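You operate a simulated robot arm through the tools that you are given. There is no shell and no other tool.

Carry out the task below with a simulated robot arm. There is one attempt and no reset: what you move stays moved.

TASK
Join the clipboard's line to the tester, pump down and zero.
Fine: power on; red stopper onto the red cart's free corner; brass lever locked and orange valve open before START; leave it running. Set down upright: red stopper. Where these are worked on the way, their far stop is far enough and under half their travel is too little: brass lever.

It is judged by the outcome, as a careful person would: the job done as asked, and still so three seconds after it is handed in. It fails if anything else is knocked over, pushed out of place, dropped, spilled or broken. A push-on lid holds only when it is set on centred and level and pressed home; a screw cap is set on level and turned clockwise until tight.

THE ROBOT
A 7-joint arm with a three-finger gripper, fixed in place. Base frame: the origin is on the floor under the middle of its stand, x ahead of it, y to its left, z up. Readings come in m, rad, newtons and seconds.
It reaches about 1.342 m from its shoulder. Its first joint turns from -2.897 to 2.897 rad. Payload 2.69 kg.
The TCP is the grasp point between the finger pads, 0.03 m short of the fingertips. In the tool frame z runs along the fingers and y along their closing line. The gripper opens to 0.128 m; its body begins 0.117 m behind the TCP.
Orientation is that of the tool frame in the base frame, as [roll, pitch, yaw] about the fixed x, y, z axes, in that order (R = Rz(yaw) Ry(pitch) Rx(roll)). With the fingers straight down and closing along the base's y, the tool's x points along the base's -x, its y along +y and its z along -z.

THE INTERFACE
- The arm moves only by the tool play_rows. Its argument "moves" is a list that holds one entry, the list of rows, each a list of 7 numbers: the shift along the base's x, y, z in units of 40 mm (1.0 is 40 mm), then the turn, a rotation vector about the base's x, y, z in units of 4 degrees (1.0 is 4 degrees), then the finger opening in m, from 0 to 0.128. In form: [[[tx, ty, tz, ax, ay, az, grip], ...]]. A call has 1 to 20 rows; each row shifts and turns the commanded pose from where the row before left it. A call with a number of a shift or a turn outside -1 to 1 is refused whole. Rows are played at 5 a second. More than 0.05 m and 0.15 rad between two rows, or a gripper value outside its range, and nothing of the call is played. Where a pose cannot be reached the arm comes as near as it can. A force on the tool above 80 N (or 10 N above the force at the start of the call, whichever is more), or a blocked arm, ends the call early, and 0.2 s more pass. The fingers move at their own pace (about 0.127 m/s each) and stop on an object; they squeeze with about 33 N. The grip force told is the motor's: it shows also when the fingers shut on nothing. Time passes only in rows, and 0.2 s behind the last, so rows that do not move let the fingers close. It gives the time, the measured TCP pose, the force on the tool (base axes), the opening and the grip force at its end, in the units of the frame above (readings bear some noise), with the torque about the TCP (base axes, N m) and any sound that the robot's microphone picked up.
- Cameras (640 x 400 px; columns grow to the right, rows downward): "scene" is fixed at [0.0512, 0.6492, 1.8802]; the picture's right is [0.07, -1.00, 0.00], its down [-0.74, -0.05, -0.67] and it looks along [0.66, 0.04, -0.75] (base axes); focal length 341 px, centre (320, 200). "wrist" rides on the gripper at [0.058, 0.054, -0.131] in the tool frame; the picture's right is [-0.68, 0.74, 0.00], its down [-0.62, -0.57, -0.55] and it looks along [-0.40, -0.37, 0.84] (tool axes); focal length 234 px, centre (320, 200). There is no depth. A picture from a camera that has moved, and an enlarged one, comes with that camera's place and axes in the base frame and with its lens.
- snapshot(camera): a new picture of that camera. It takes no simulated time.
- slide_trunk(by): moves the trunk up (or, below 0, down) by that many m; the arm rides with it, the base frame stays. It gives what a move gives, with no picture.
- zoom(camera, box): a new picture of the part [left, top, right, bottom] of that camera's present view, enlarged. It takes no simulated time.
- finish_job(): hands the job in; it is judged then, once.

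Places have to be worked out from the pictures, the camera data and where the tool is seen. Open the gripper and draw the arm clear of the work before you hand the job in, unless the task says otherwise.

The tools are called after "Request:" as name(argument=value, ...) on one line, values as JSON. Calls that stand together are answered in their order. play_rows: Moves the arm, as the interface text tells. Its arguments: {"type":"object","properties":{"moves":{"type":"array","items":{"type":"array","items":{"type":"array","items":{"type":"number"}}}}},"required":["moves"]} The other tools are called the same way: slide_trunk (by) moves the trunk up or down; snapshot (camera) takes a picture; zoom (camera, box) takes an enlarged picture of a part of a camera's view; finish_job () hands the job in.

At the start:

```text
time_s: 0.0
eef_pos: [0.5658, 0.4075, 1.4566]
tcp_rot: [-3.141, -0.002, -3.14]
wrist_force: [0.3, -0.5, -0.1]
ft_torque: [0.03, 0.03, 0.02]
grip_width: 0.1282
grip_force: 0.1
trunk travel left (down, up): [-0.25, 0.1]
```

scene: 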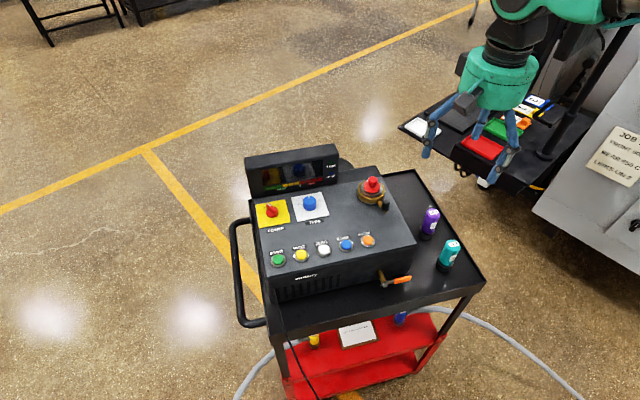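
wrist: 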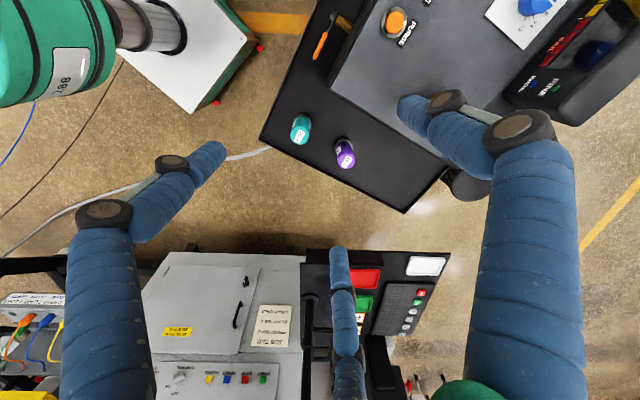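

I'll begin by looking closely at the cart, its tester and the surroundings before moving anything.

Request:
zoom(camera="scene", box=[230, 130, 430, 255])

Request:
zoom(camera="scene", box=[340, 160, 500, 260])

Request:
zoom(camera="scene", box=[260, 230, 500, 400])

Request:
zoom(camera="scene", box=[400, 60, 640, 220])

Request:
zoom(camera="wrist", box=[120, 240, 460, 400])

Request:
zoom(camera="wrist", box=[0, 240, 160, 400])

```text
3.20 times, centred on (330, 192) of scene
camera zoom: at [0.0512, 0.6492, 1.8802], right [0.07, -1.0, 0.0], down [-0.74, -0.05, -0.67], along [0.66, 0.04, -0.75], focal length 1092 px, centre (288, 224)
```

zoom: 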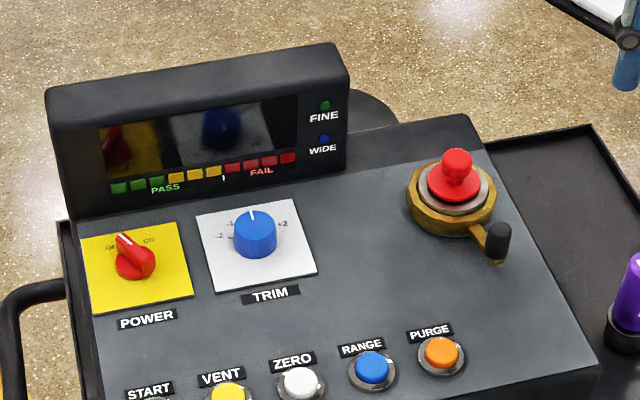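

```text
4.00 times, centred on (420, 210) of scene
camera zoom: at [0.0512, 0.6492, 1.8802], right [0.07, -1.0, 0.0], down [-0.74, -0.05, -0.67], along [0.66, 0.04, -0.75], focal length 1366 px, centre (-80, 160)
```

zoom: 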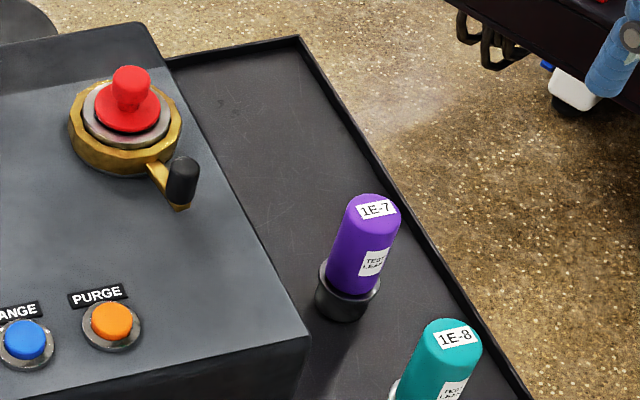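

```text
2.35 times, centred on (380, 315) of scene
camera zoom: at [0.0512, 0.6492, 1.8802], right [0.07, -1.0, 0.0], down [-0.74, -0.05, -0.67], along [0.66, 0.04, -0.75], focal length 803 px, centre (179, -71)
```

zoom: 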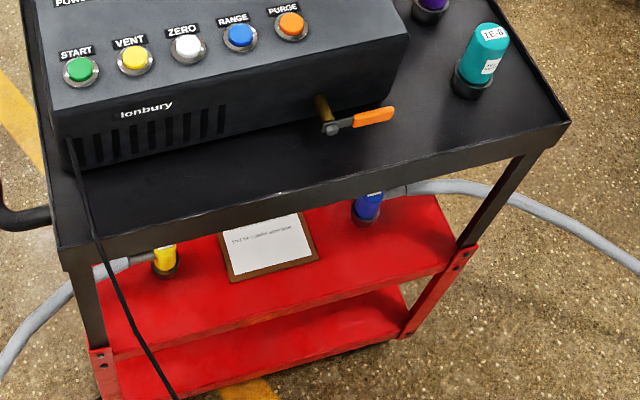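

```text
2.50 times, centred on (520, 140) of scene
camera zoom: at [0.0512, 0.6492, 1.8802], right [0.07, -1.0, 0.0], down [-0.74, -0.05, -0.67], along [0.66, 0.04, -0.75], focal length 853 px, centre (-180, 350)
```

zoom: 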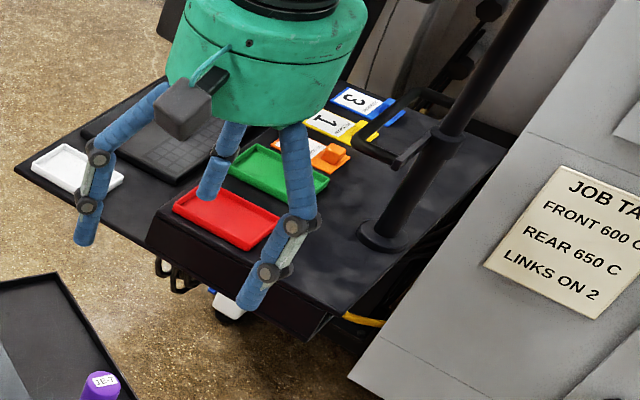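

```text
1.88 times, centred on (290, 320) of wrist
camera zoom: at [0.5087, 0.4611, 1.586], right [0.68, 0.74, 0.0], down [0.62, -0.57, 0.55], along [0.4, -0.37, -0.84], focal length 441 px, centre (376, -26)
```

zoom: 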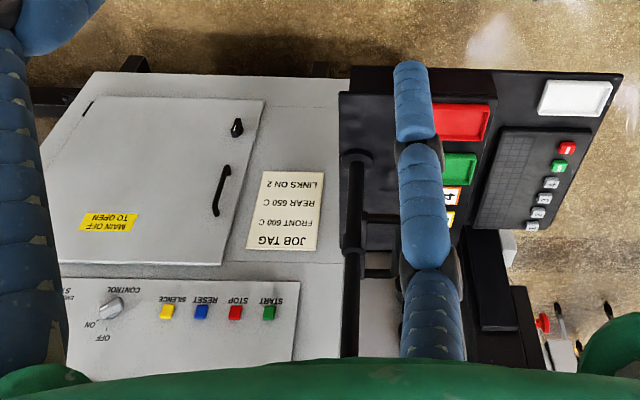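

```text
2.50 times, centred on (80, 320) of wrist
camera zoom: at [0.5087, 0.4611, 1.586], right [0.68, 0.74, 0.0], down [0.62, -0.57, 0.55], along [0.4, -0.37, -0.84], focal length 585 px, centre (920, -100)
```

zoom: 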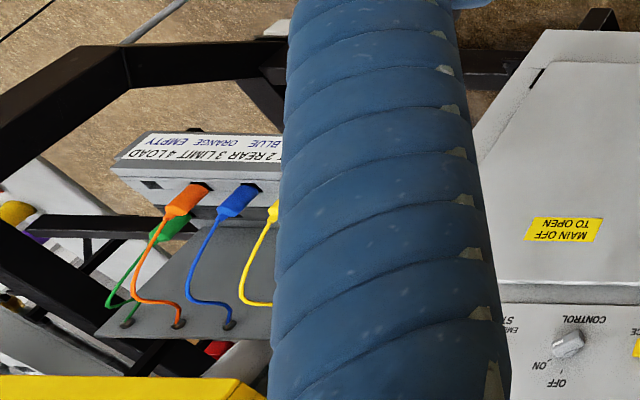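

Next I zoom in on the clipboard, the hose ends, and the lever and valve on the tester.

Request:
zoom(camera="scene", box=[330, 315, 390, 352])

Request:
zoom(camera="scene", box=[385, 300, 425, 335])

Request:
zoom(camera="scene", box=[295, 320, 335, 355])

Request:
zoom(camera="scene", box=[350, 165, 400, 215])

Request:
zoom(camera="scene", box=[365, 255, 425, 300])

Request:
zoom(camera="scene", box=[245, 140, 345, 200])

Request:
zoom(camera="scene", box=[250, 190, 340, 250])

Request:
snapshot(camera="wrist")

```text
10.67 times, centred on (360, 334) of scene
camera zoom: at [0.0512, 0.6492, 1.8802], right [0.07, -1.0, 0.0], down [-0.74, -0.05, -0.67], along [0.66, 0.04, -0.75], focal length 3641 px, centre (-107, -1224)
```

zoom: 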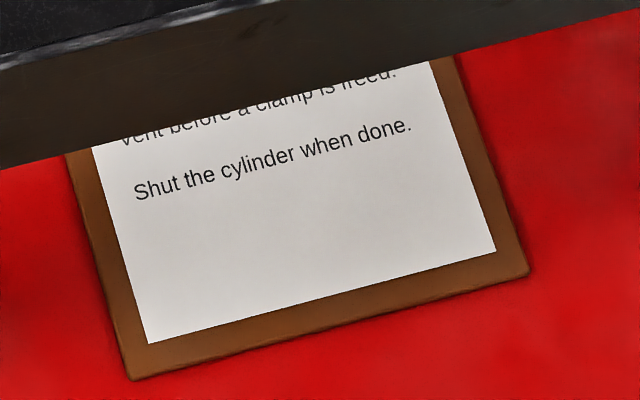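

```text
11.43 times, centred on (405, 318) of scene
camera zoom: at [0.0512, 0.6492, 1.8802], right [0.07, -1.0, 0.0], down [-0.74, -0.05, -0.67], along [0.66, 0.04, -0.75], focal length 3902 px, centre (-651, -1143)
```

zoom: 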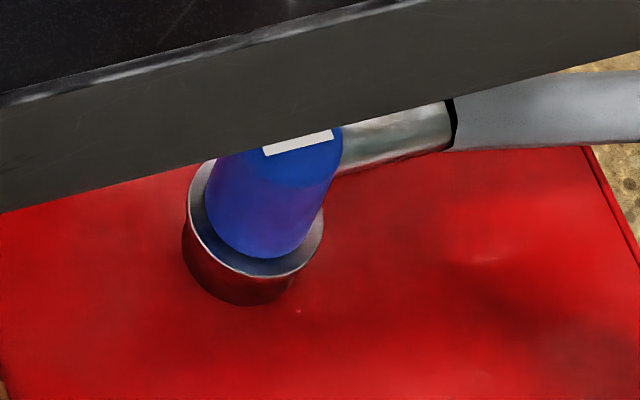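

```text
11.43 times, centred on (315, 338) of scene
camera zoom: at [0.0512, 0.6492, 1.8802], right [0.07, -1.0, 0.0], down [-0.74, -0.05, -0.67], along [0.66, 0.04, -0.75], focal length 3902 px, centre (377, -1371)
```

zoom: 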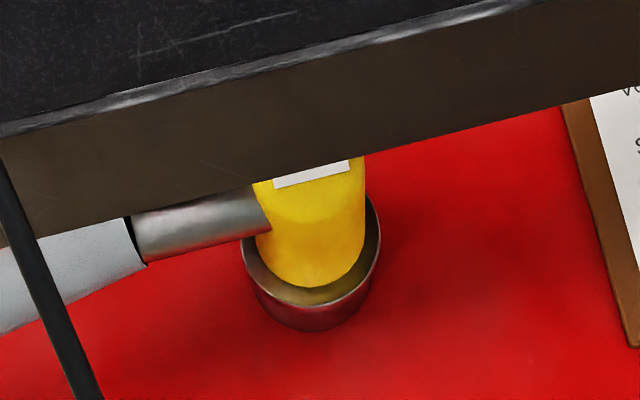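

```text
8.00 times, centred on (375, 190) of scene
camera zoom: at [0.0512, 0.6492, 1.8802], right [0.07, -1.0, 0.0], down [-0.74, -0.05, -0.67], along [0.66, 0.04, -0.75], focal length 2731 px, centre (-120, 280)
```

zoom: 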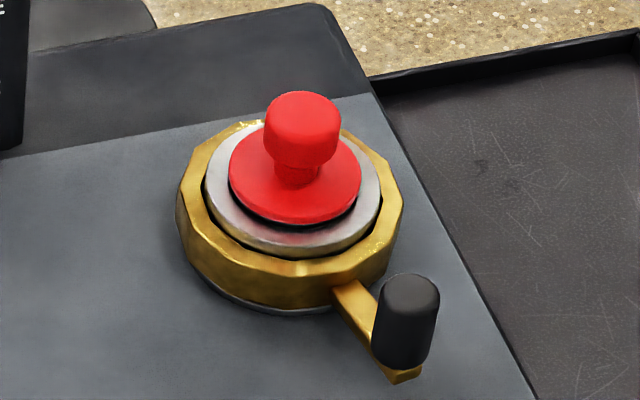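

```text
8.89 times, centred on (395, 278) of scene
camera zoom: at [0.0512, 0.6492, 1.8802], right [0.07, -1.0, 0.0], down [-0.74, -0.05, -0.67], along [0.66, 0.04, -0.75], focal length 3034 px, centre (-347, -489)
```

zoom: 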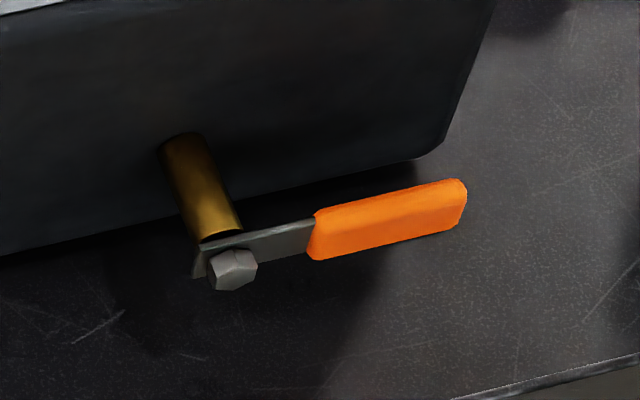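

```text
6.40 times, centred on (295, 170) of scene
camera zoom: at [0.0512, 0.6492, 1.8802], right [0.07, -1.0, 0.0], down [-0.74, -0.05, -0.67], along [0.66, 0.04, -0.75], focal length 2185 px, centre (480, 392)
```

zoom: 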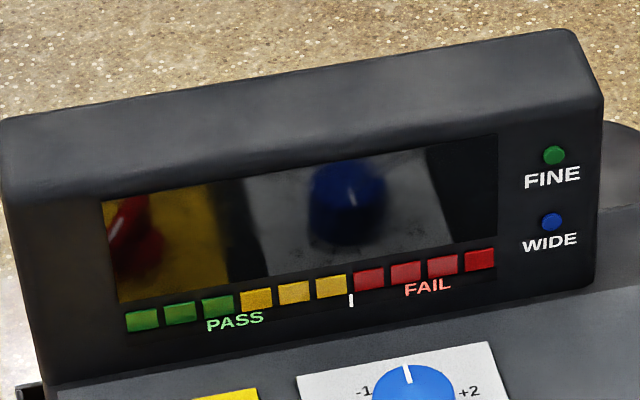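

```text
6.67 times, centred on (295, 220) of scene
camera zoom: at [0.0512, 0.6492, 1.8802], right [0.07, -1.0, 0.0], down [-0.74, -0.05, -0.67], along [0.66, 0.04, -0.75], focal length 2276 px, centre (487, 67)
```

zoom: 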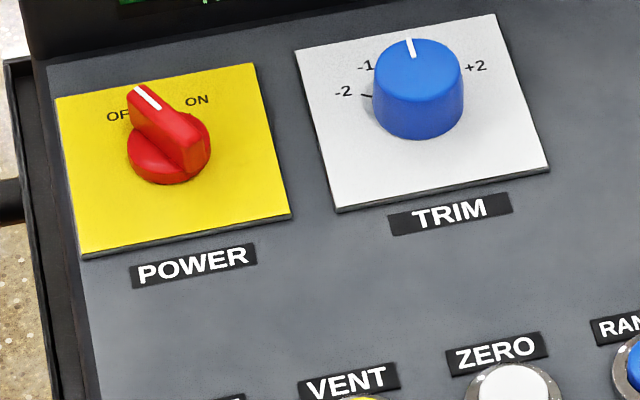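

```text
taken
camera wrist: at [0.5087, 0.4611, 1.586], right [0.68, 0.74, 0.0], down [0.62, -0.57, 0.55], along [0.4, -0.37, -0.84], focal length 234 px, centre (320, 200)
```

wrist: 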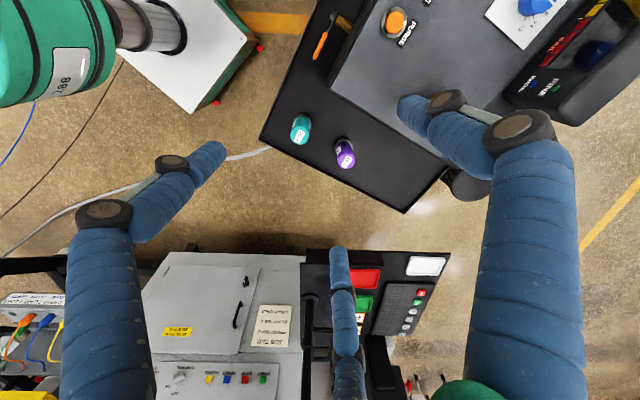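

The cart is yawed about 16.6°. Its tray is near z≈1.06 and its red shelf near z≈0.75, with the yellow and blue lines on either side of the clipboard. The tray hides the clipboard text, so I'll turn the wrist camera toward +x and back away from the cart at this height first.

Request:
play_rows(moves=[[[-0.6, 0.3, 0, 0, 0, 0.9, 0.128], [-0.6, 0.3, 0, 0, 0, 0.9, 0.128], [-0.6, 0.3, 0, 0, 0, 0.9, 0.128], [-0.6, 0.3, 0, 0, 0, 0.9, 0.128], [-0.6, 0.3, 0, 0, 0, 0.9, 0.128], [-0.6, 0.3, 0, 0, 0, 0.9, 0.128], [-0.6, 0.3, 0, 0, 0, 0.9, 0.128], [-0.6, 0.3, 0, 0, 0, 0.9, 0.128], [-0.6, 0.3, 0, 0, 0, 0.9, 0.128], [-0.6, 0.3, 0, 0, 0, 0.9, 0.128], [-0.6, 0.3, 0, 0, 0, 0.9, 0.128], [-0.6, 0.3, 0, 0, 0, 0.9, 0.128]]])

Request:
snapshot(camera="wrist")

Request:
snapshot(camera="scene")

```text
time_s: 2.6
eef_pos: [0.2806, 0.5489, 1.4566]
tcp_rot: [-3.14, 0.001, -2.388]
wrist_force: [-0.4, -0.5, -0.1]
ft_torque: [0.0, 0.01, 0.02]
grip_width: 0.1279
grip_force: 0.2
trunk travel left (down, up): [-0.25, 0.1]
```

```text
taken
camera wrist: at [0.2015, 0.5496, 1.586], right [-0.01, 1.0, 0.0], down [0.84, 0.01, 0.55], along [0.55, 0.01, -0.84], focal length 234 px, centre (320, 200)
```

wrist: 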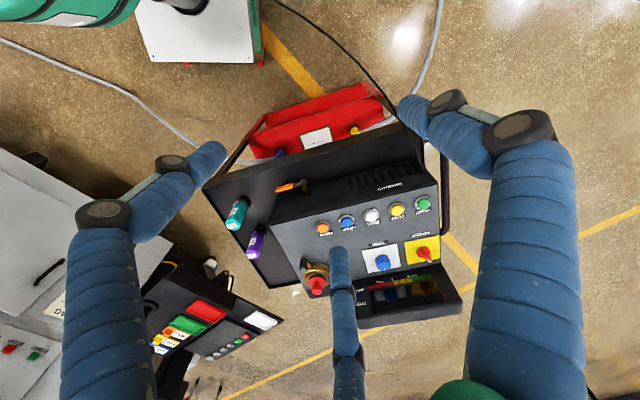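

```text
taken
```

scene: 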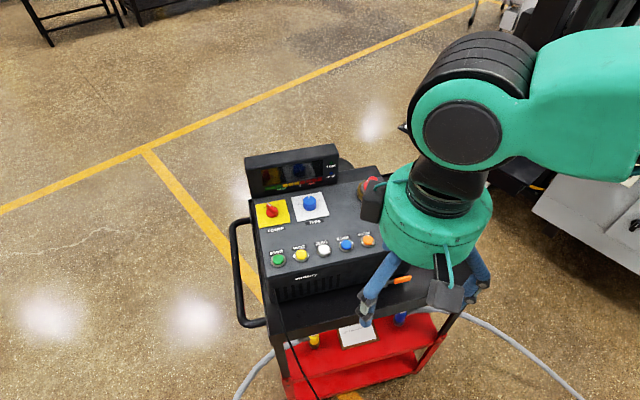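

The clipboard and both hose ends are now visible in the wrist view, upside down. I zoom on them before descending.

Request:
zoom(camera="wrist", box=[290, 120, 350, 157])

Request:
zoom(camera="wrist", box=[200, 80, 480, 255])

Request:
zoom(camera="wrist", box=[280, 200, 480, 325])

```text
10.67 times, centred on (320, 138) of wrist
camera zoom: at [0.2015, 0.5496, 1.586], right [-0.01, 1.0, 0.0], down [0.84, 0.01, 0.55], along [0.55, 0.01, -0.84], focal length 2498 px, centre (320, 856)
```

zoom: 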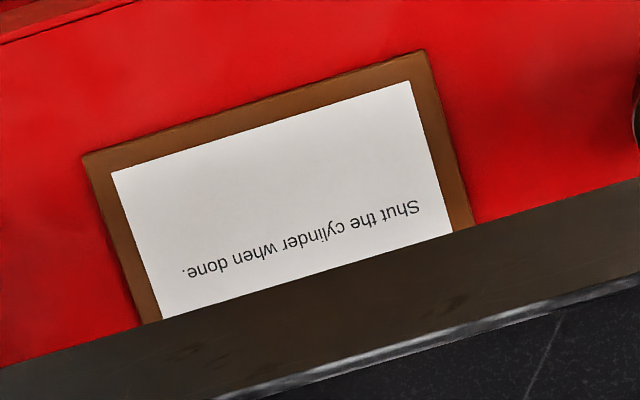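

```text
2.29 times, centred on (340, 168) of wrist
camera zoom: at [0.2015, 0.5496, 1.586], right [-0.01, 1.0, 0.0], down [0.84, 0.01, 0.55], along [0.55, 0.01, -0.84], focal length 535 px, centre (274, 274)
```

zoom: 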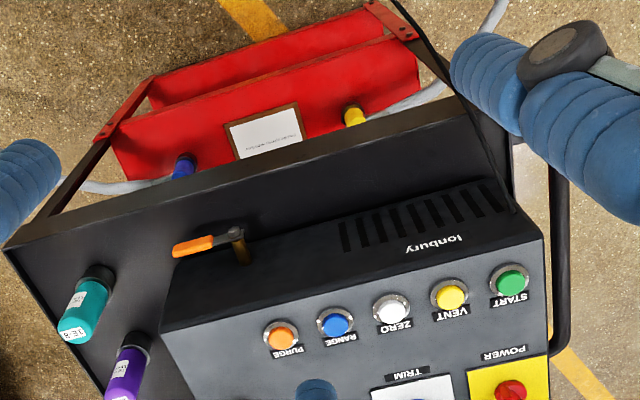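

```text
3.20 times, centred on (380, 262) of wrist
camera zoom: at [0.2015, 0.5496, 1.586], right [-0.01, 1.0, 0.0], down [0.84, 0.01, 0.55], along [0.55, 0.01, -0.84], focal length 749 px, centre (128, 0)
```

zoom: 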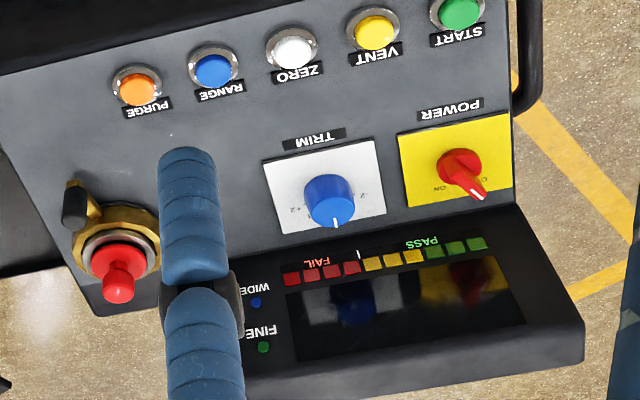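

The text is still cut off by the tray edge, so I back off slightly and lower the camera in front of the cart to look under the tray.

Request:
play_rows(moves=[[[-0.7, 0, 0, 0, 0, 0, 0.128], [-0.7, 0, -0.6, 0, 0, 0, 0.128], [-0.3, 0, -1, 0, 0, 0, 0.128], [0, 0, -1, 0, 0, 0, 0.128], [0, 0, -1, 0, 0, 0, 0.128], [0, 0, -1, 0, 0, 0, 0.128], [0, 0, -1, 0, 0, 0, 0.128], [0, 0, -1, 0, 0, 0, 0.128], [0, 0, -1, 0, 0, 0, 0.128], [0, 0, -1, 0, 0, 0, 0.128], [0, 0, 0, 0, 0, 0, 0.128]]])

Request:
snapshot(camera="wrist")

Request:
snapshot(camera="scene")

```text
time_s: 5.0
eef_pos: [0.213, 0.5509, 1.1121]
tcp_rot: [3.141, -0.001, -2.388]
wrist_force: [-0.3, 0.6, -0.1]
ft_torque: [-0.03, -0.03, -0.02]
grip_width: 0.1279
grip_force: 0.0
trunk travel left (down, up): [-0.25, 0.1]
```

```text
taken
camera wrist: at [0.1345, 0.55, 1.2427], right [-0.01, 1.0, 0.0], down [0.84, 0.01, 0.55], along [0.55, 0.01, -0.84], focal length 234 px, centre (320, 200)
```

wrist: 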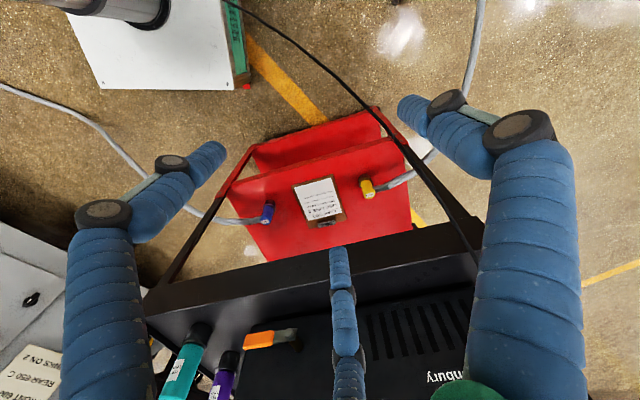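

```text
taken
```

scene: 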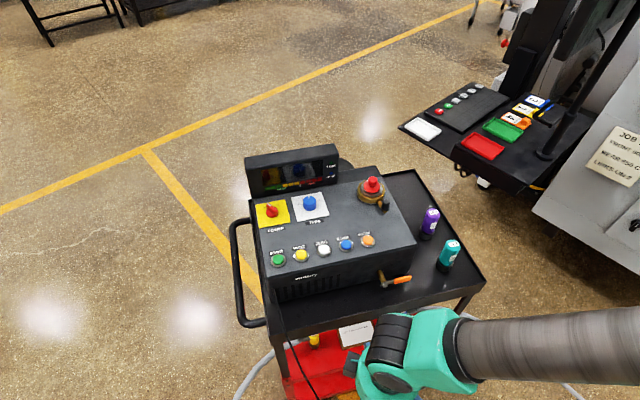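

The clipboard is now in view at about (320,200) with both line ends beside it. I zoom in to read the text and the labels.

Request:
zoom(camera="wrist", box=[285, 170, 350, 230])

Request:
zoom(camera="wrist", box=[350, 165, 410, 205])

Request:
zoom(camera="wrist", box=[240, 190, 300, 235])

```text
6.67 times, centred on (318, 200) of wrist
camera zoom: at [0.1345, 0.55, 1.2427], right [-0.01, 1.0, 0.0], down [0.84, 0.01, 0.55], along [0.55, 0.01, -0.84], focal length 1561 px, centre (337, 200)
```

zoom: 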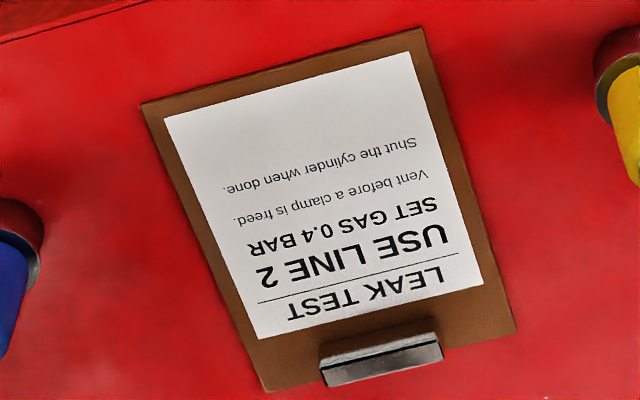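

```text
10.00 times, centred on (380, 185) of wrist
camera zoom: at [0.1345, 0.55, 1.2427], right [-0.01, 1.0, 0.0], down [0.84, 0.01, 0.55], along [0.55, 0.01, -0.84], focal length 2342 px, centre (-280, 350)
```

zoom: 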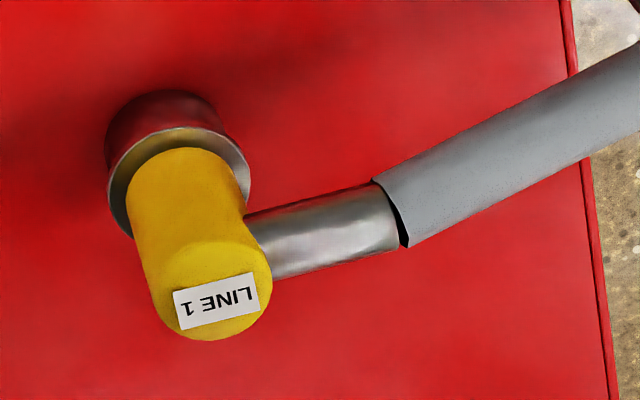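

```text
8.89 times, centred on (270, 212) of wrist
camera zoom: at [0.1345, 0.55, 1.2427], right [-0.01, 1.0, 0.0], down [0.84, 0.01, 0.55], along [0.55, 0.01, -0.84], focal length 2082 px, centre (764, 89)
```

zoom: 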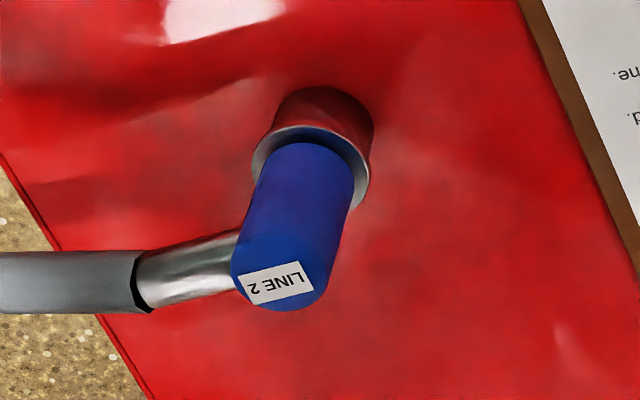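

The clipboard says to use LINE 2, which is the blue one, and to vent before a clamp is freed. Before leaving I look at the orange valve from this low angle.

Request:
zoom(camera="wrist", box=[230, 310, 310, 370])

Request:
zoom(camera="wrist", box=[130, 150, 470, 400])

Request:
zoom(camera="scene", box=[300, 290, 460, 400])

```text
6.67 times, centred on (270, 340) of wrist
camera zoom: at [0.1345, 0.55, 1.2427], right [-0.01, 1.0, 0.0], down [0.84, 0.01, 0.55], along [0.55, 0.01, -0.84], focal length 1561 px, centre (653, -733)
```

zoom: 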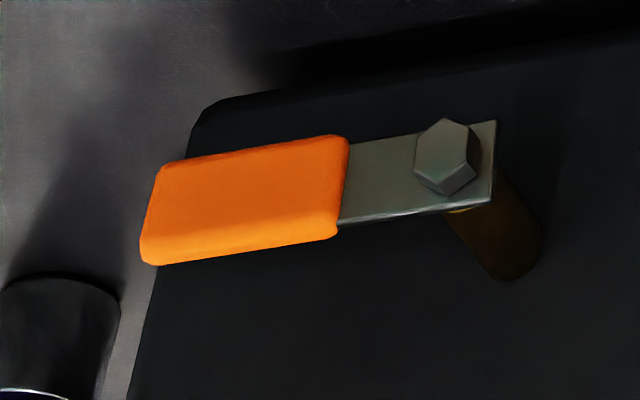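

```text
1.60 times, centred on (300, 275) of wrist
camera zoom: at [0.1345, 0.55, 1.2427], right [-0.01, 1.0, 0.0], down [0.84, 0.01, 0.55], along [0.55, 0.01, -0.84], focal length 375 px, centre (352, 80)
```

zoom: 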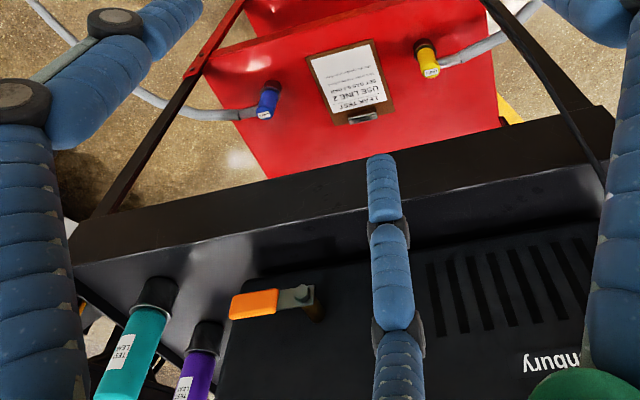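

```text
3.64 times, centred on (380, 345) of scene
camera zoom: at [0.0512, 0.6492, 1.8802], right [0.07, -1.0, 0.0], down [-0.74, -0.05, -0.67], along [0.66, 0.04, -0.75], focal length 1241 px, centre (102, -327)
```

zoom: 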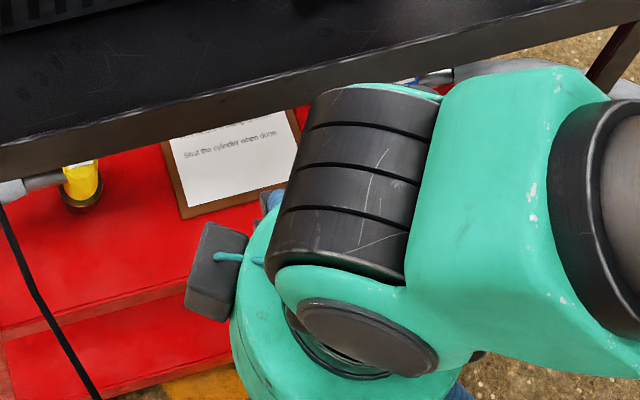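

The valve handle now lies horizontal to the right, pivoting on a stem out of the tester's front face. I go back up and over the tester to map its top panel accurately.

Request:
play_rows(moves=[[[0, 0, 1, 0, 0, 0, 0.128], [0, 0, 1, 0, 0, 0, 0.128], [0, 0, 1, 0, 0, 0, 0.128], [0, 0, 1, 0, 0, 0, 0.128], [0, 0, 1, 0, 0, 0, 0.128], [0, 0, 1, 0, 0, 0, 0.128], [0, 0, 1, 0, 0, 0, 0.128], [0, 0, 1, 0, 0, 0, 0.128], [1, 0.4, 0, 0, 0, 0, 0.128], [1, 0.4, 0, 0, 0, 0, 0.128], [1, 0.4, 0, 0, 0, 0, 0.128], [1, 0.4, 0, 0, 0, 0, 0.128], [1, 0.4, 0, 0, 0, 0, 0.128], [1, 0.4, 0, 0, 0, 0, 0.128], [0, 0, 0, 0, 0, 0, 0.128]]])

Request:
snapshot(camera="wrist")

Request:
snapshot(camera="scene")

```text
time_s: 8.2
eef_pos: [0.4514, 0.6485, 1.4304]
tcp_rot: [-3.141, 0.0, -2.389]
wrist_force: [0.6, -0.5, 0.2]
ft_torque: [-0.01, 0.07, -0.01]
grip_width: 0.1279
grip_force: 0.0
trunk travel left (down, up): [-0.25, 0.1]
```

```text
taken
camera wrist: at [0.372, 0.6463, 1.5599], right [-0.01, 1.0, 0.0], down [0.84, 0.01, 0.55], along [0.55, 0.01, -0.84], focal length 234 px, centre (320, 200)
```

wrist: 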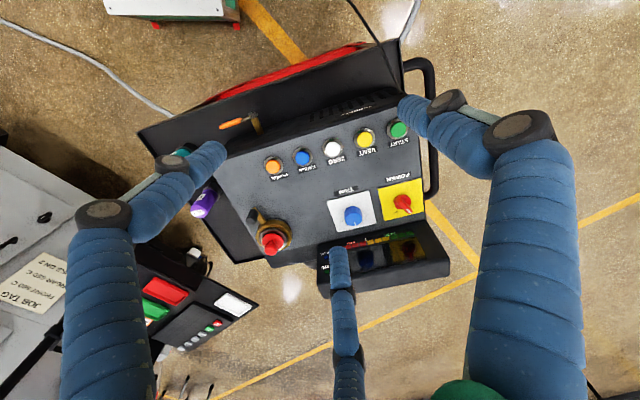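

```text
taken
```

scene: 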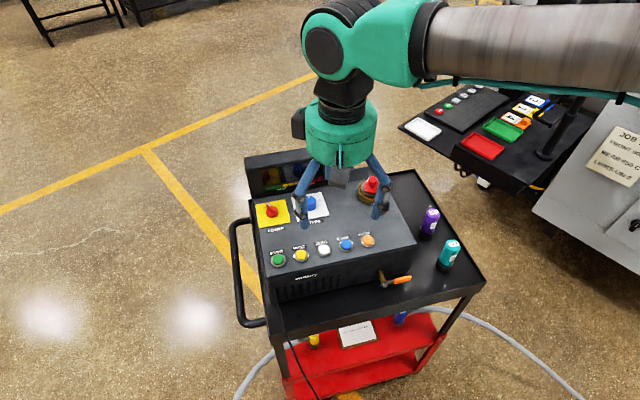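

The whole panel is visible now, so I zoom on the port with its lever, on the knobs, and on the button row.

Request:
zoom(camera="wrist", box=[230, 195, 310, 260])

Request:
zoom(camera="wrist", box=[320, 170, 440, 245])

Request:
zoom(camera="wrist", box=[200, 80, 440, 230])

Request:
zoom(camera="wrist", box=[310, 205, 460, 300])

Request:
zoom(camera="wrist", box=[200, 95, 290, 155])

```text
6.15 times, centred on (270, 228) of wrist
camera zoom: at [0.372, 0.6463, 1.5599], right [-0.01, 1.0, 0.0], down [0.84, 0.01, 0.55], along [0.55, 0.01, -0.84], focal length 1441 px, centre (628, 31)
```

zoom: 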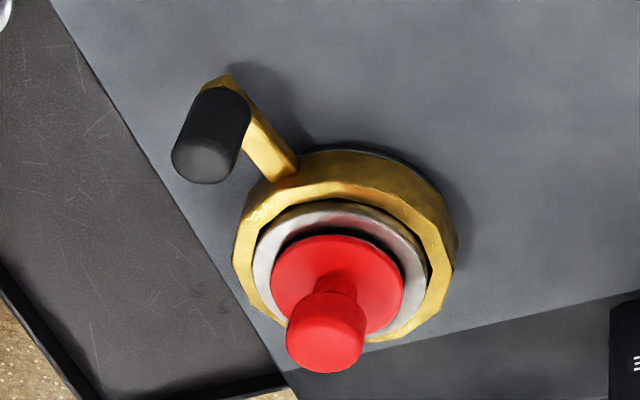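

```text
5.33 times, centred on (380, 208) of wrist
camera zoom: at [0.372, 0.6463, 1.5599], right [-0.01, 1.0, 0.0], down [0.84, 0.01, 0.55], along [0.55, 0.01, -0.84], focal length 1249 px, centre (0, 160)
```

zoom: 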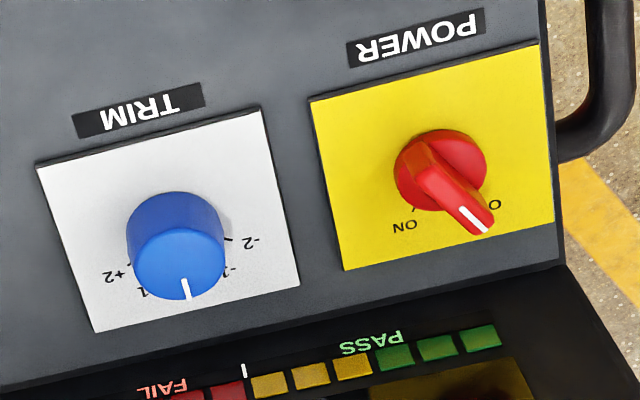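

```text
2.67 times, centred on (320, 155) of wrist
camera zoom: at [0.372, 0.6463, 1.5599], right [-0.01, 1.0, 0.0], down [0.84, 0.01, 0.55], along [0.55, 0.01, -0.84], focal length 624 px, centre (320, 320)
```

zoom: 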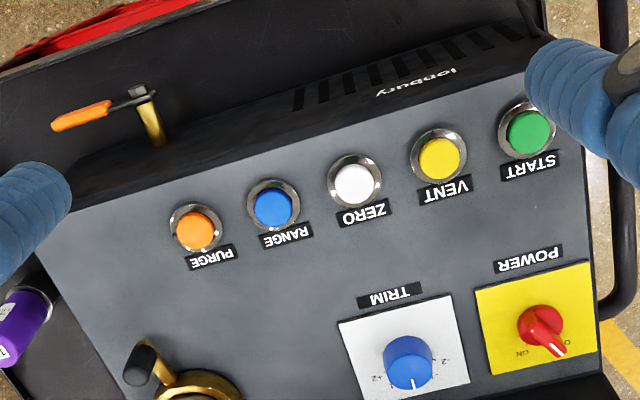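

```text
4.21 times, centred on (385, 252) of wrist
camera zoom: at [0.372, 0.6463, 1.5599], right [-0.01, 1.0, 0.0], down [0.84, 0.01, 0.55], along [0.55, 0.01, -0.84], focal length 986 px, centre (46, -21)
```

zoom: 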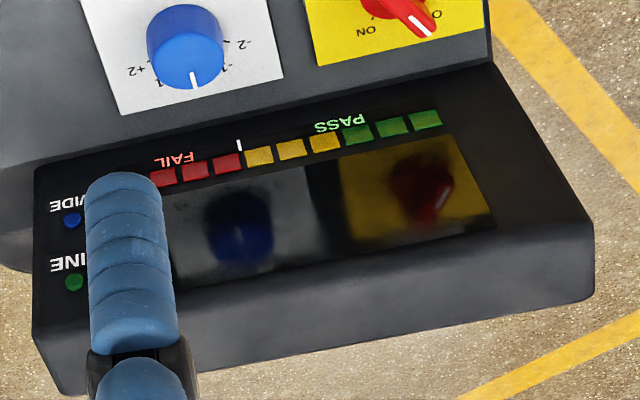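

```text
6.67 times, centred on (245, 125) of wrist
camera zoom: at [0.372, 0.6463, 1.5599], right [-0.01, 1.0, 0.0], down [0.84, 0.01, 0.55], along [0.55, 0.01, -0.84], focal length 1561 px, centre (820, 700)
```

zoom: 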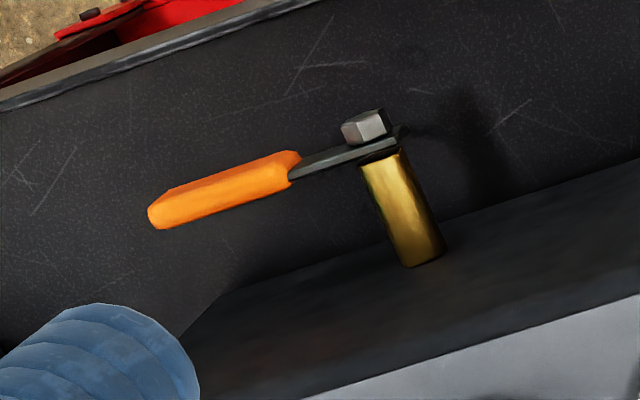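

I need to know how the three fingers move, so I close them here in free air and look.

Request:
play_rows(moves=[[[0, 0, 0, 0, 0, 0, 0.04], [0, 0, 0, 0, 0, 0, 0.04], [0, 0, 0, 0, 0, 0, 0.04]]])

Request:
snapshot(camera="wrist")

Request:
play_rows(moves=[[[0, 0, 0, 0, 0, 0, 0], [0, 0, 0, 0, 0, 0, 0], [0, 0, 0, 0, 0, 0, 0]]])

Request:
snapshot(camera="wrist")

Request:
zoom(camera="scene", box=[240, 60, 440, 260])

```text
time_s: 9.0
eef_pos: [0.4512, 0.6462, 1.4297]
tcp_rot: [3.14, 0.0, -2.388]
wrist_force: [0.1, 1.0, -0.7]
ft_torque: [-0.06, -0.01, 0.01]
grip_width: 0.0397
grip_force: 0.1
trunk travel left (down, up): [-0.25, 0.1]
```

```text
taken
camera wrist: at [0.3711, 0.6463, 1.5597], right [-0.01, 1.0, 0.0], down [0.84, 0.01, 0.55], along [0.55, 0.01, -0.84], focal length 234 px, centre (320, 200)
```

wrist: 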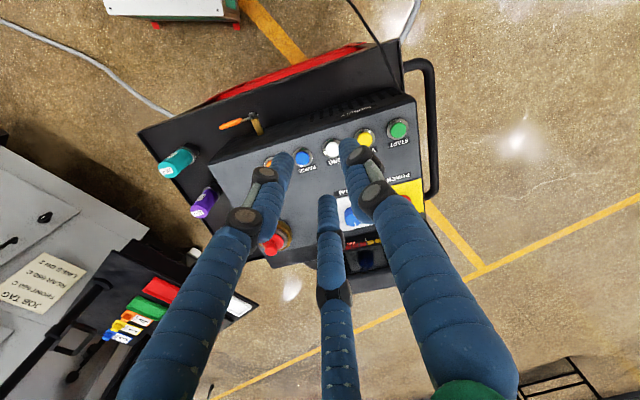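

```text
time_s: 9.8
eef_pos: [0.4501, 0.6465, 1.4289]
tcp_rot: [3.141, -0.003, -2.389]
wrist_force: [-0.1, 0.2, -0.5]
ft_torque: [0.0, 0.03, -0.01]
grip_width: 0.0017
grip_force: 31.9
trunk travel left (down, up): [-0.25, 0.1]
```

```text
taken
camera wrist: at [0.3711, 0.6461, 1.5599], right [-0.01, 1.0, 0.0], down [0.84, 0.01, 0.55], along [0.55, 0.01, -0.84], focal length 234 px, centre (320, 200)
```

wrist: 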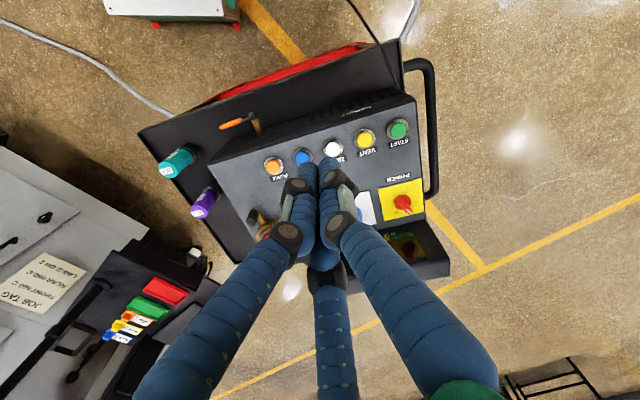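

```text
2.00 times, centred on (340, 160) of scene
camera zoom: at [0.0512, 0.6492, 1.8802], right [0.07, -1.0, 0.0], down [-0.74, -0.05, -0.67], along [0.66, 0.04, -0.75], focal length 683 px, centre (280, 280)
```

zoom: 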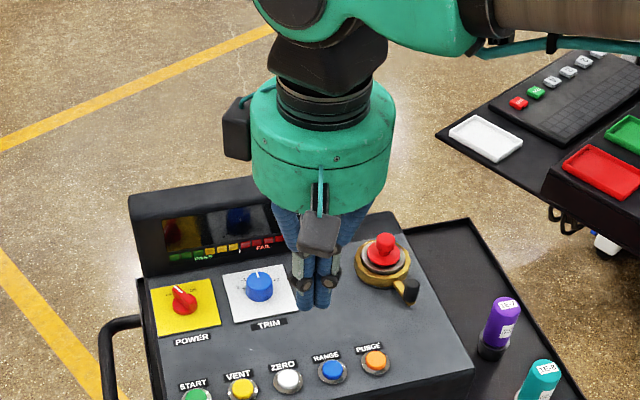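

The three fingers close radially like a chuck, meeting at the tip point. Now I move over the POWER knob, estimated at about (0.634, 0.817, 1.15), staying above the display's top edge (about 1.255), to refine its position.

Request:
play_rows(moves=[[[0.8, 0.75, 0, 0, 0, 0, 0.06], [0.8, 0.75, 0, 0, 0, 0, 0.06], [0.8, 0.75, 0, 0, 0, 0, 0.06], [0.8, 0.75, -0.4, 0, 0, 0, 0.06], [0.8, 0.75, -0.7, 0, 0, 0, 0.06], [0.6, 0.5, -0.7, 0, 0, 0, 0.06], [0, 0, -0.7, 0, 0, 0, 0.06], [0, 0, -0.7, 0, 0, 0, 0.06], [0, 0, 0, 0, 0, 0, 0.06]]])

Request:
snapshot(camera="wrist")

Request:
zoom(camera="scene", box=[220, 80, 420, 280])

```text
refused: row 5 steps farther than a row can; nothing moved
```

```text
taken
camera wrist: at [0.3711, 0.6461, 1.5599], right [-0.01, 1.0, 0.0], down [0.84, 0.01, 0.55], along [0.55, 0.01, -0.84], focal length 234 px, centre (320, 200)
```

wrist: 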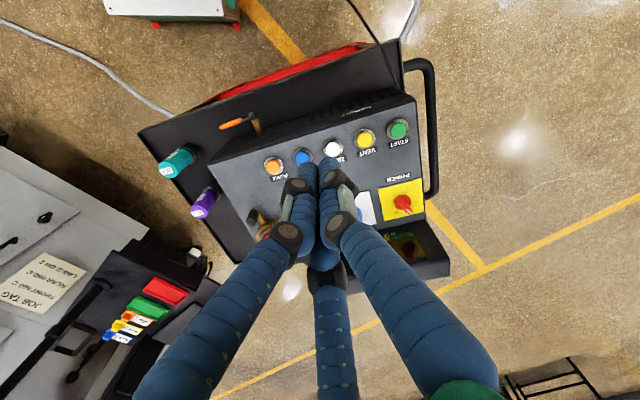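

```text
2.00 times, centred on (320, 180) of scene
camera zoom: at [0.0512, 0.6492, 1.8802], right [0.07, -1.0, 0.0], down [-0.74, -0.05, -0.67], along [0.66, 0.04, -0.75], focal length 683 px, centre (320, 240)
```

zoom: 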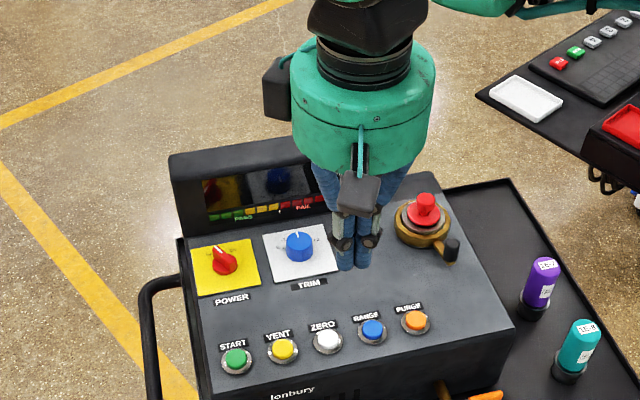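

The move was refused because one step was too long, so I split the horizontal and vertical motion.

Request:
play_rows(moves=[[[0.8, 0.75, 0, 0, 0, 0, 0.06], [0.8, 0.75, 0, 0, 0, 0, 0.06], [0.8, 0.75, 0, 0, 0, 0, 0.06], [0.8, 0.75, 0, 0, 0, 0, 0.06], [0.8, 0.75, 0, 0, 0, 0, 0.06], [0.6, 0.5, 0, 0, 0, 0, 0.06], [0, 0, -1, 0, 0, 0, 0.06], [0, 0, -1, 0, 0, 0, 0.06], [0, 0, -1, 0, 0, 0, 0.06], [0, 0, 0, 0, 0, 0, 0.06]]])

Request:
snapshot(camera="wrist")

Request:
zoom(camera="scene", box=[220, 80, 420, 280])

```text
time_s: 12.0
eef_pos: [0.6113, 0.7981, 1.314]
tcp_rot: [3.14, 0.007, -2.388]
wrist_force: [-1.7, -1.4, 3.5]
ft_torque: [0.12, -0.08, 0.04]
grip_width: 0.0601
grip_force: 0.1
out of reach, approached as far as the arm can: row 5, 6
trunk travel left (down, up): [-0.25, 0.1]
```

```text
taken
camera wrist: at [0.5324, 0.796, 1.4429], right [-0.01, 1.0, 0.01], down [0.83, 0.01, 0.55], along [0.55, 0.01, -0.83], focal length 234 px, centre (320, 200)
```

wrist: 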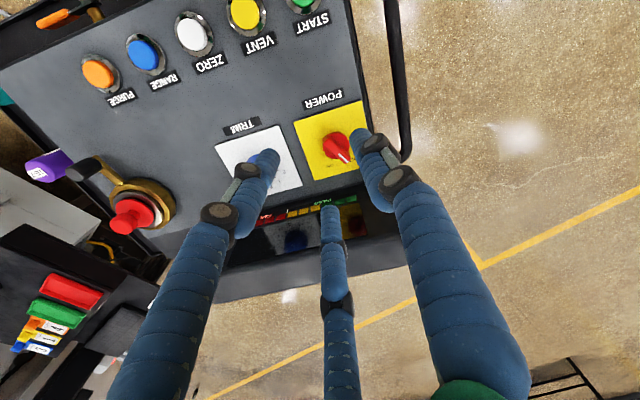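

```text
2.00 times, centred on (320, 180) of scene
camera zoom: at [0.0512, 0.6492, 1.8802], right [0.07, -1.0, 0.0], down [-0.74, -0.05, -0.67], along [0.66, 0.04, -0.75], focal length 683 px, centre (320, 240)
```

zoom: 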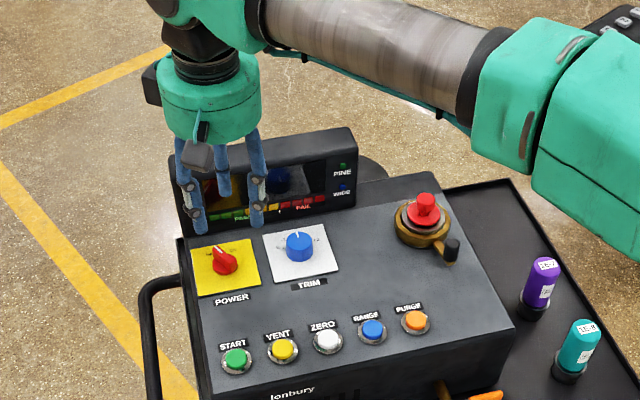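

The arm is close to its reach limit here, but the knob is visible ahead of the tip. I zoom in to pin down the knob and its marks.

Request:
zoom(camera="wrist", box=[280, 90, 380, 190])

Request:
zoom(camera="scene", box=[250, 185, 310, 240])

Request:
zoom(camera="wrist", box=[60, 150, 200, 240])

```text
4.00 times, centred on (330, 140) of wrist
camera zoom: at [0.5324, 0.796, 1.4429], right [-0.01, 1.0, 0.01], down [0.83, 0.01, 0.55], along [0.55, 0.01, -0.83], focal length 937 px, centre (280, 440)
```

zoom: 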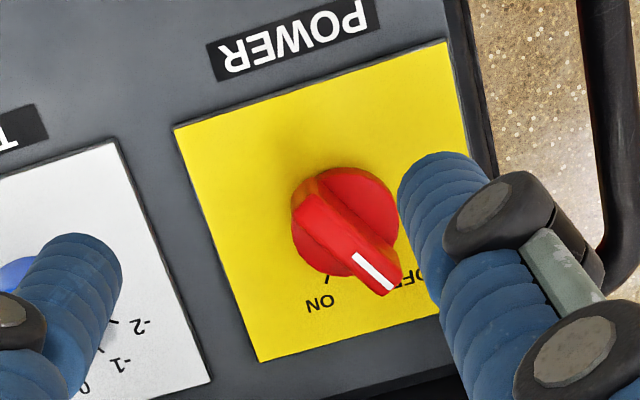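

```text
7.27 times, centred on (280, 212) of scene
camera zoom: at [0.0512, 0.6492, 1.8802], right [0.07, -1.0, 0.0], down [-0.74, -0.05, -0.67], along [0.66, 0.04, -0.75], focal length 2483 px, centre (611, 109)
```

zoom: 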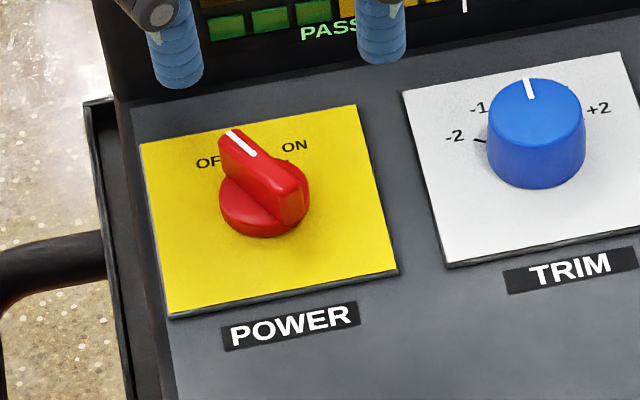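

```text
4.44 times, centred on (130, 195) of wrist
camera zoom: at [0.5324, 0.796, 1.4429], right [-0.01, 1.0, 0.01], down [0.83, 0.01, 0.55], along [0.55, 0.01, -0.83], focal length 1041 px, centre (1164, 222)
```

zoom: 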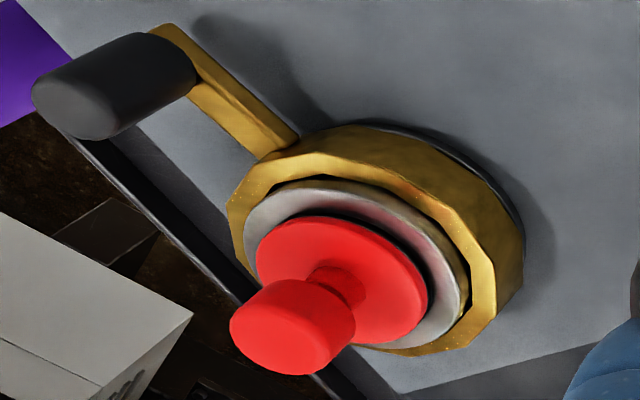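

The knob centre works out at about (0.638, 0.818). The ON tick is roughly 50° clockwise of where the pointer sits now. I descend over it with the fingers at 0.05 m, stopping first at z≈1.24 to check alignment.

Request:
play_rows(moves=[[[0.34, 0.25, -0.5, 0, 0, 0, 0.05], [0.33, 0.25, -0.5, 0, 0, 0, 0.05], [0, 0, -0.8, 0, 0, 0, 0.05], [0, 0, 0, 0, 0, 0, 0.05]]])

Request:
snapshot(camera="wrist")

Request:
zoom(camera="scene", box=[220, 130, 340, 250])

```text
time_s: 13.0
eef_pos: [0.6388, 0.8157, 1.2353]
tcp_rot: [3.141, 0.0, -2.388]
wrist_force: [0.5, -1.0, -0.2]
ft_torque: [0.03, 0.0, 0.01]
grip_width: 0.0501
grip_force: 0.0
trunk travel left (down, up): [-0.25, 0.1]
```

```text
taken
camera wrist: at [0.5599, 0.8158, 1.3648], right [-0.01, 1.0, 0.0], down [0.84, 0.01, 0.55], along [0.55, 0.01, -0.84], focal length 234 px, centre (320, 200)
```

wrist: 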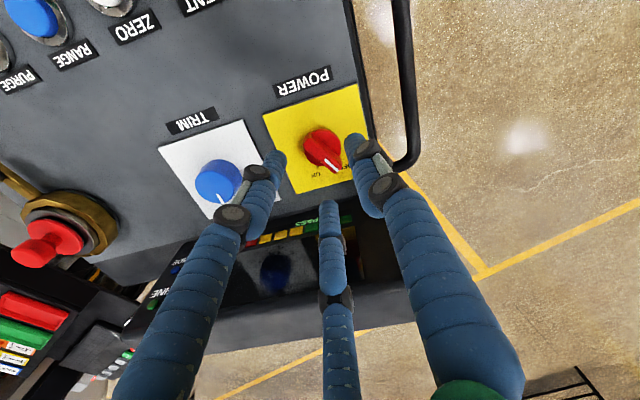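

```text
3.33 times, centred on (280, 190) of scene
camera zoom: at [0.0512, 0.6492, 1.8802], right [0.07, -1.0, 0.0], down [-0.74, -0.05, -0.67], along [0.66, 0.04, -0.75], focal length 1138 px, centre (453, 233)
```

zoom: 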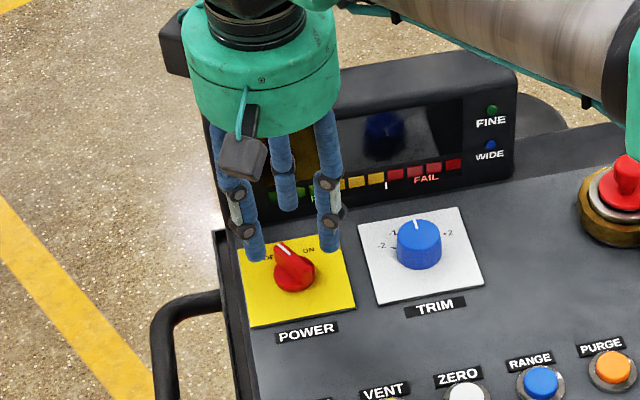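

The arm reached the pose and the knob sits nearly on the tool axis. I zoom to verify the alignment before lowering around it.

Request:
zoom(camera="wrist", box=[270, 100, 380, 210])

Request:
zoom(camera="scene", box=[250, 175, 310, 235])

```text
3.64 times, centred on (325, 155) of wrist
camera zoom: at [0.5599, 0.8158, 1.3648], right [-0.01, 1.0, 0.0], down [0.84, 0.01, 0.55], along [0.55, 0.01, -0.84], focal length 852 px, centre (302, 364)
```

zoom: 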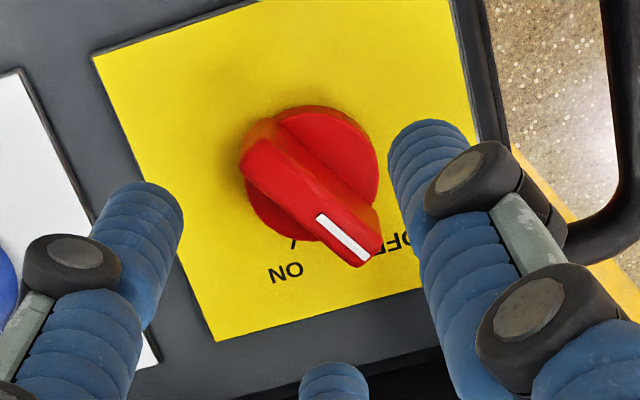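

```text
6.67 times, centred on (280, 205) of scene
camera zoom: at [0.0512, 0.6492, 1.8802], right [0.07, -1.0, 0.0], down [-0.74, -0.05, -0.67], along [0.66, 0.04, -0.75], focal length 2276 px, centre (587, 167)
```

zoom: 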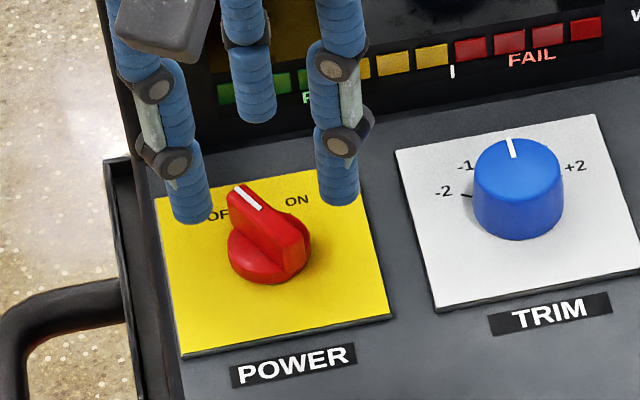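

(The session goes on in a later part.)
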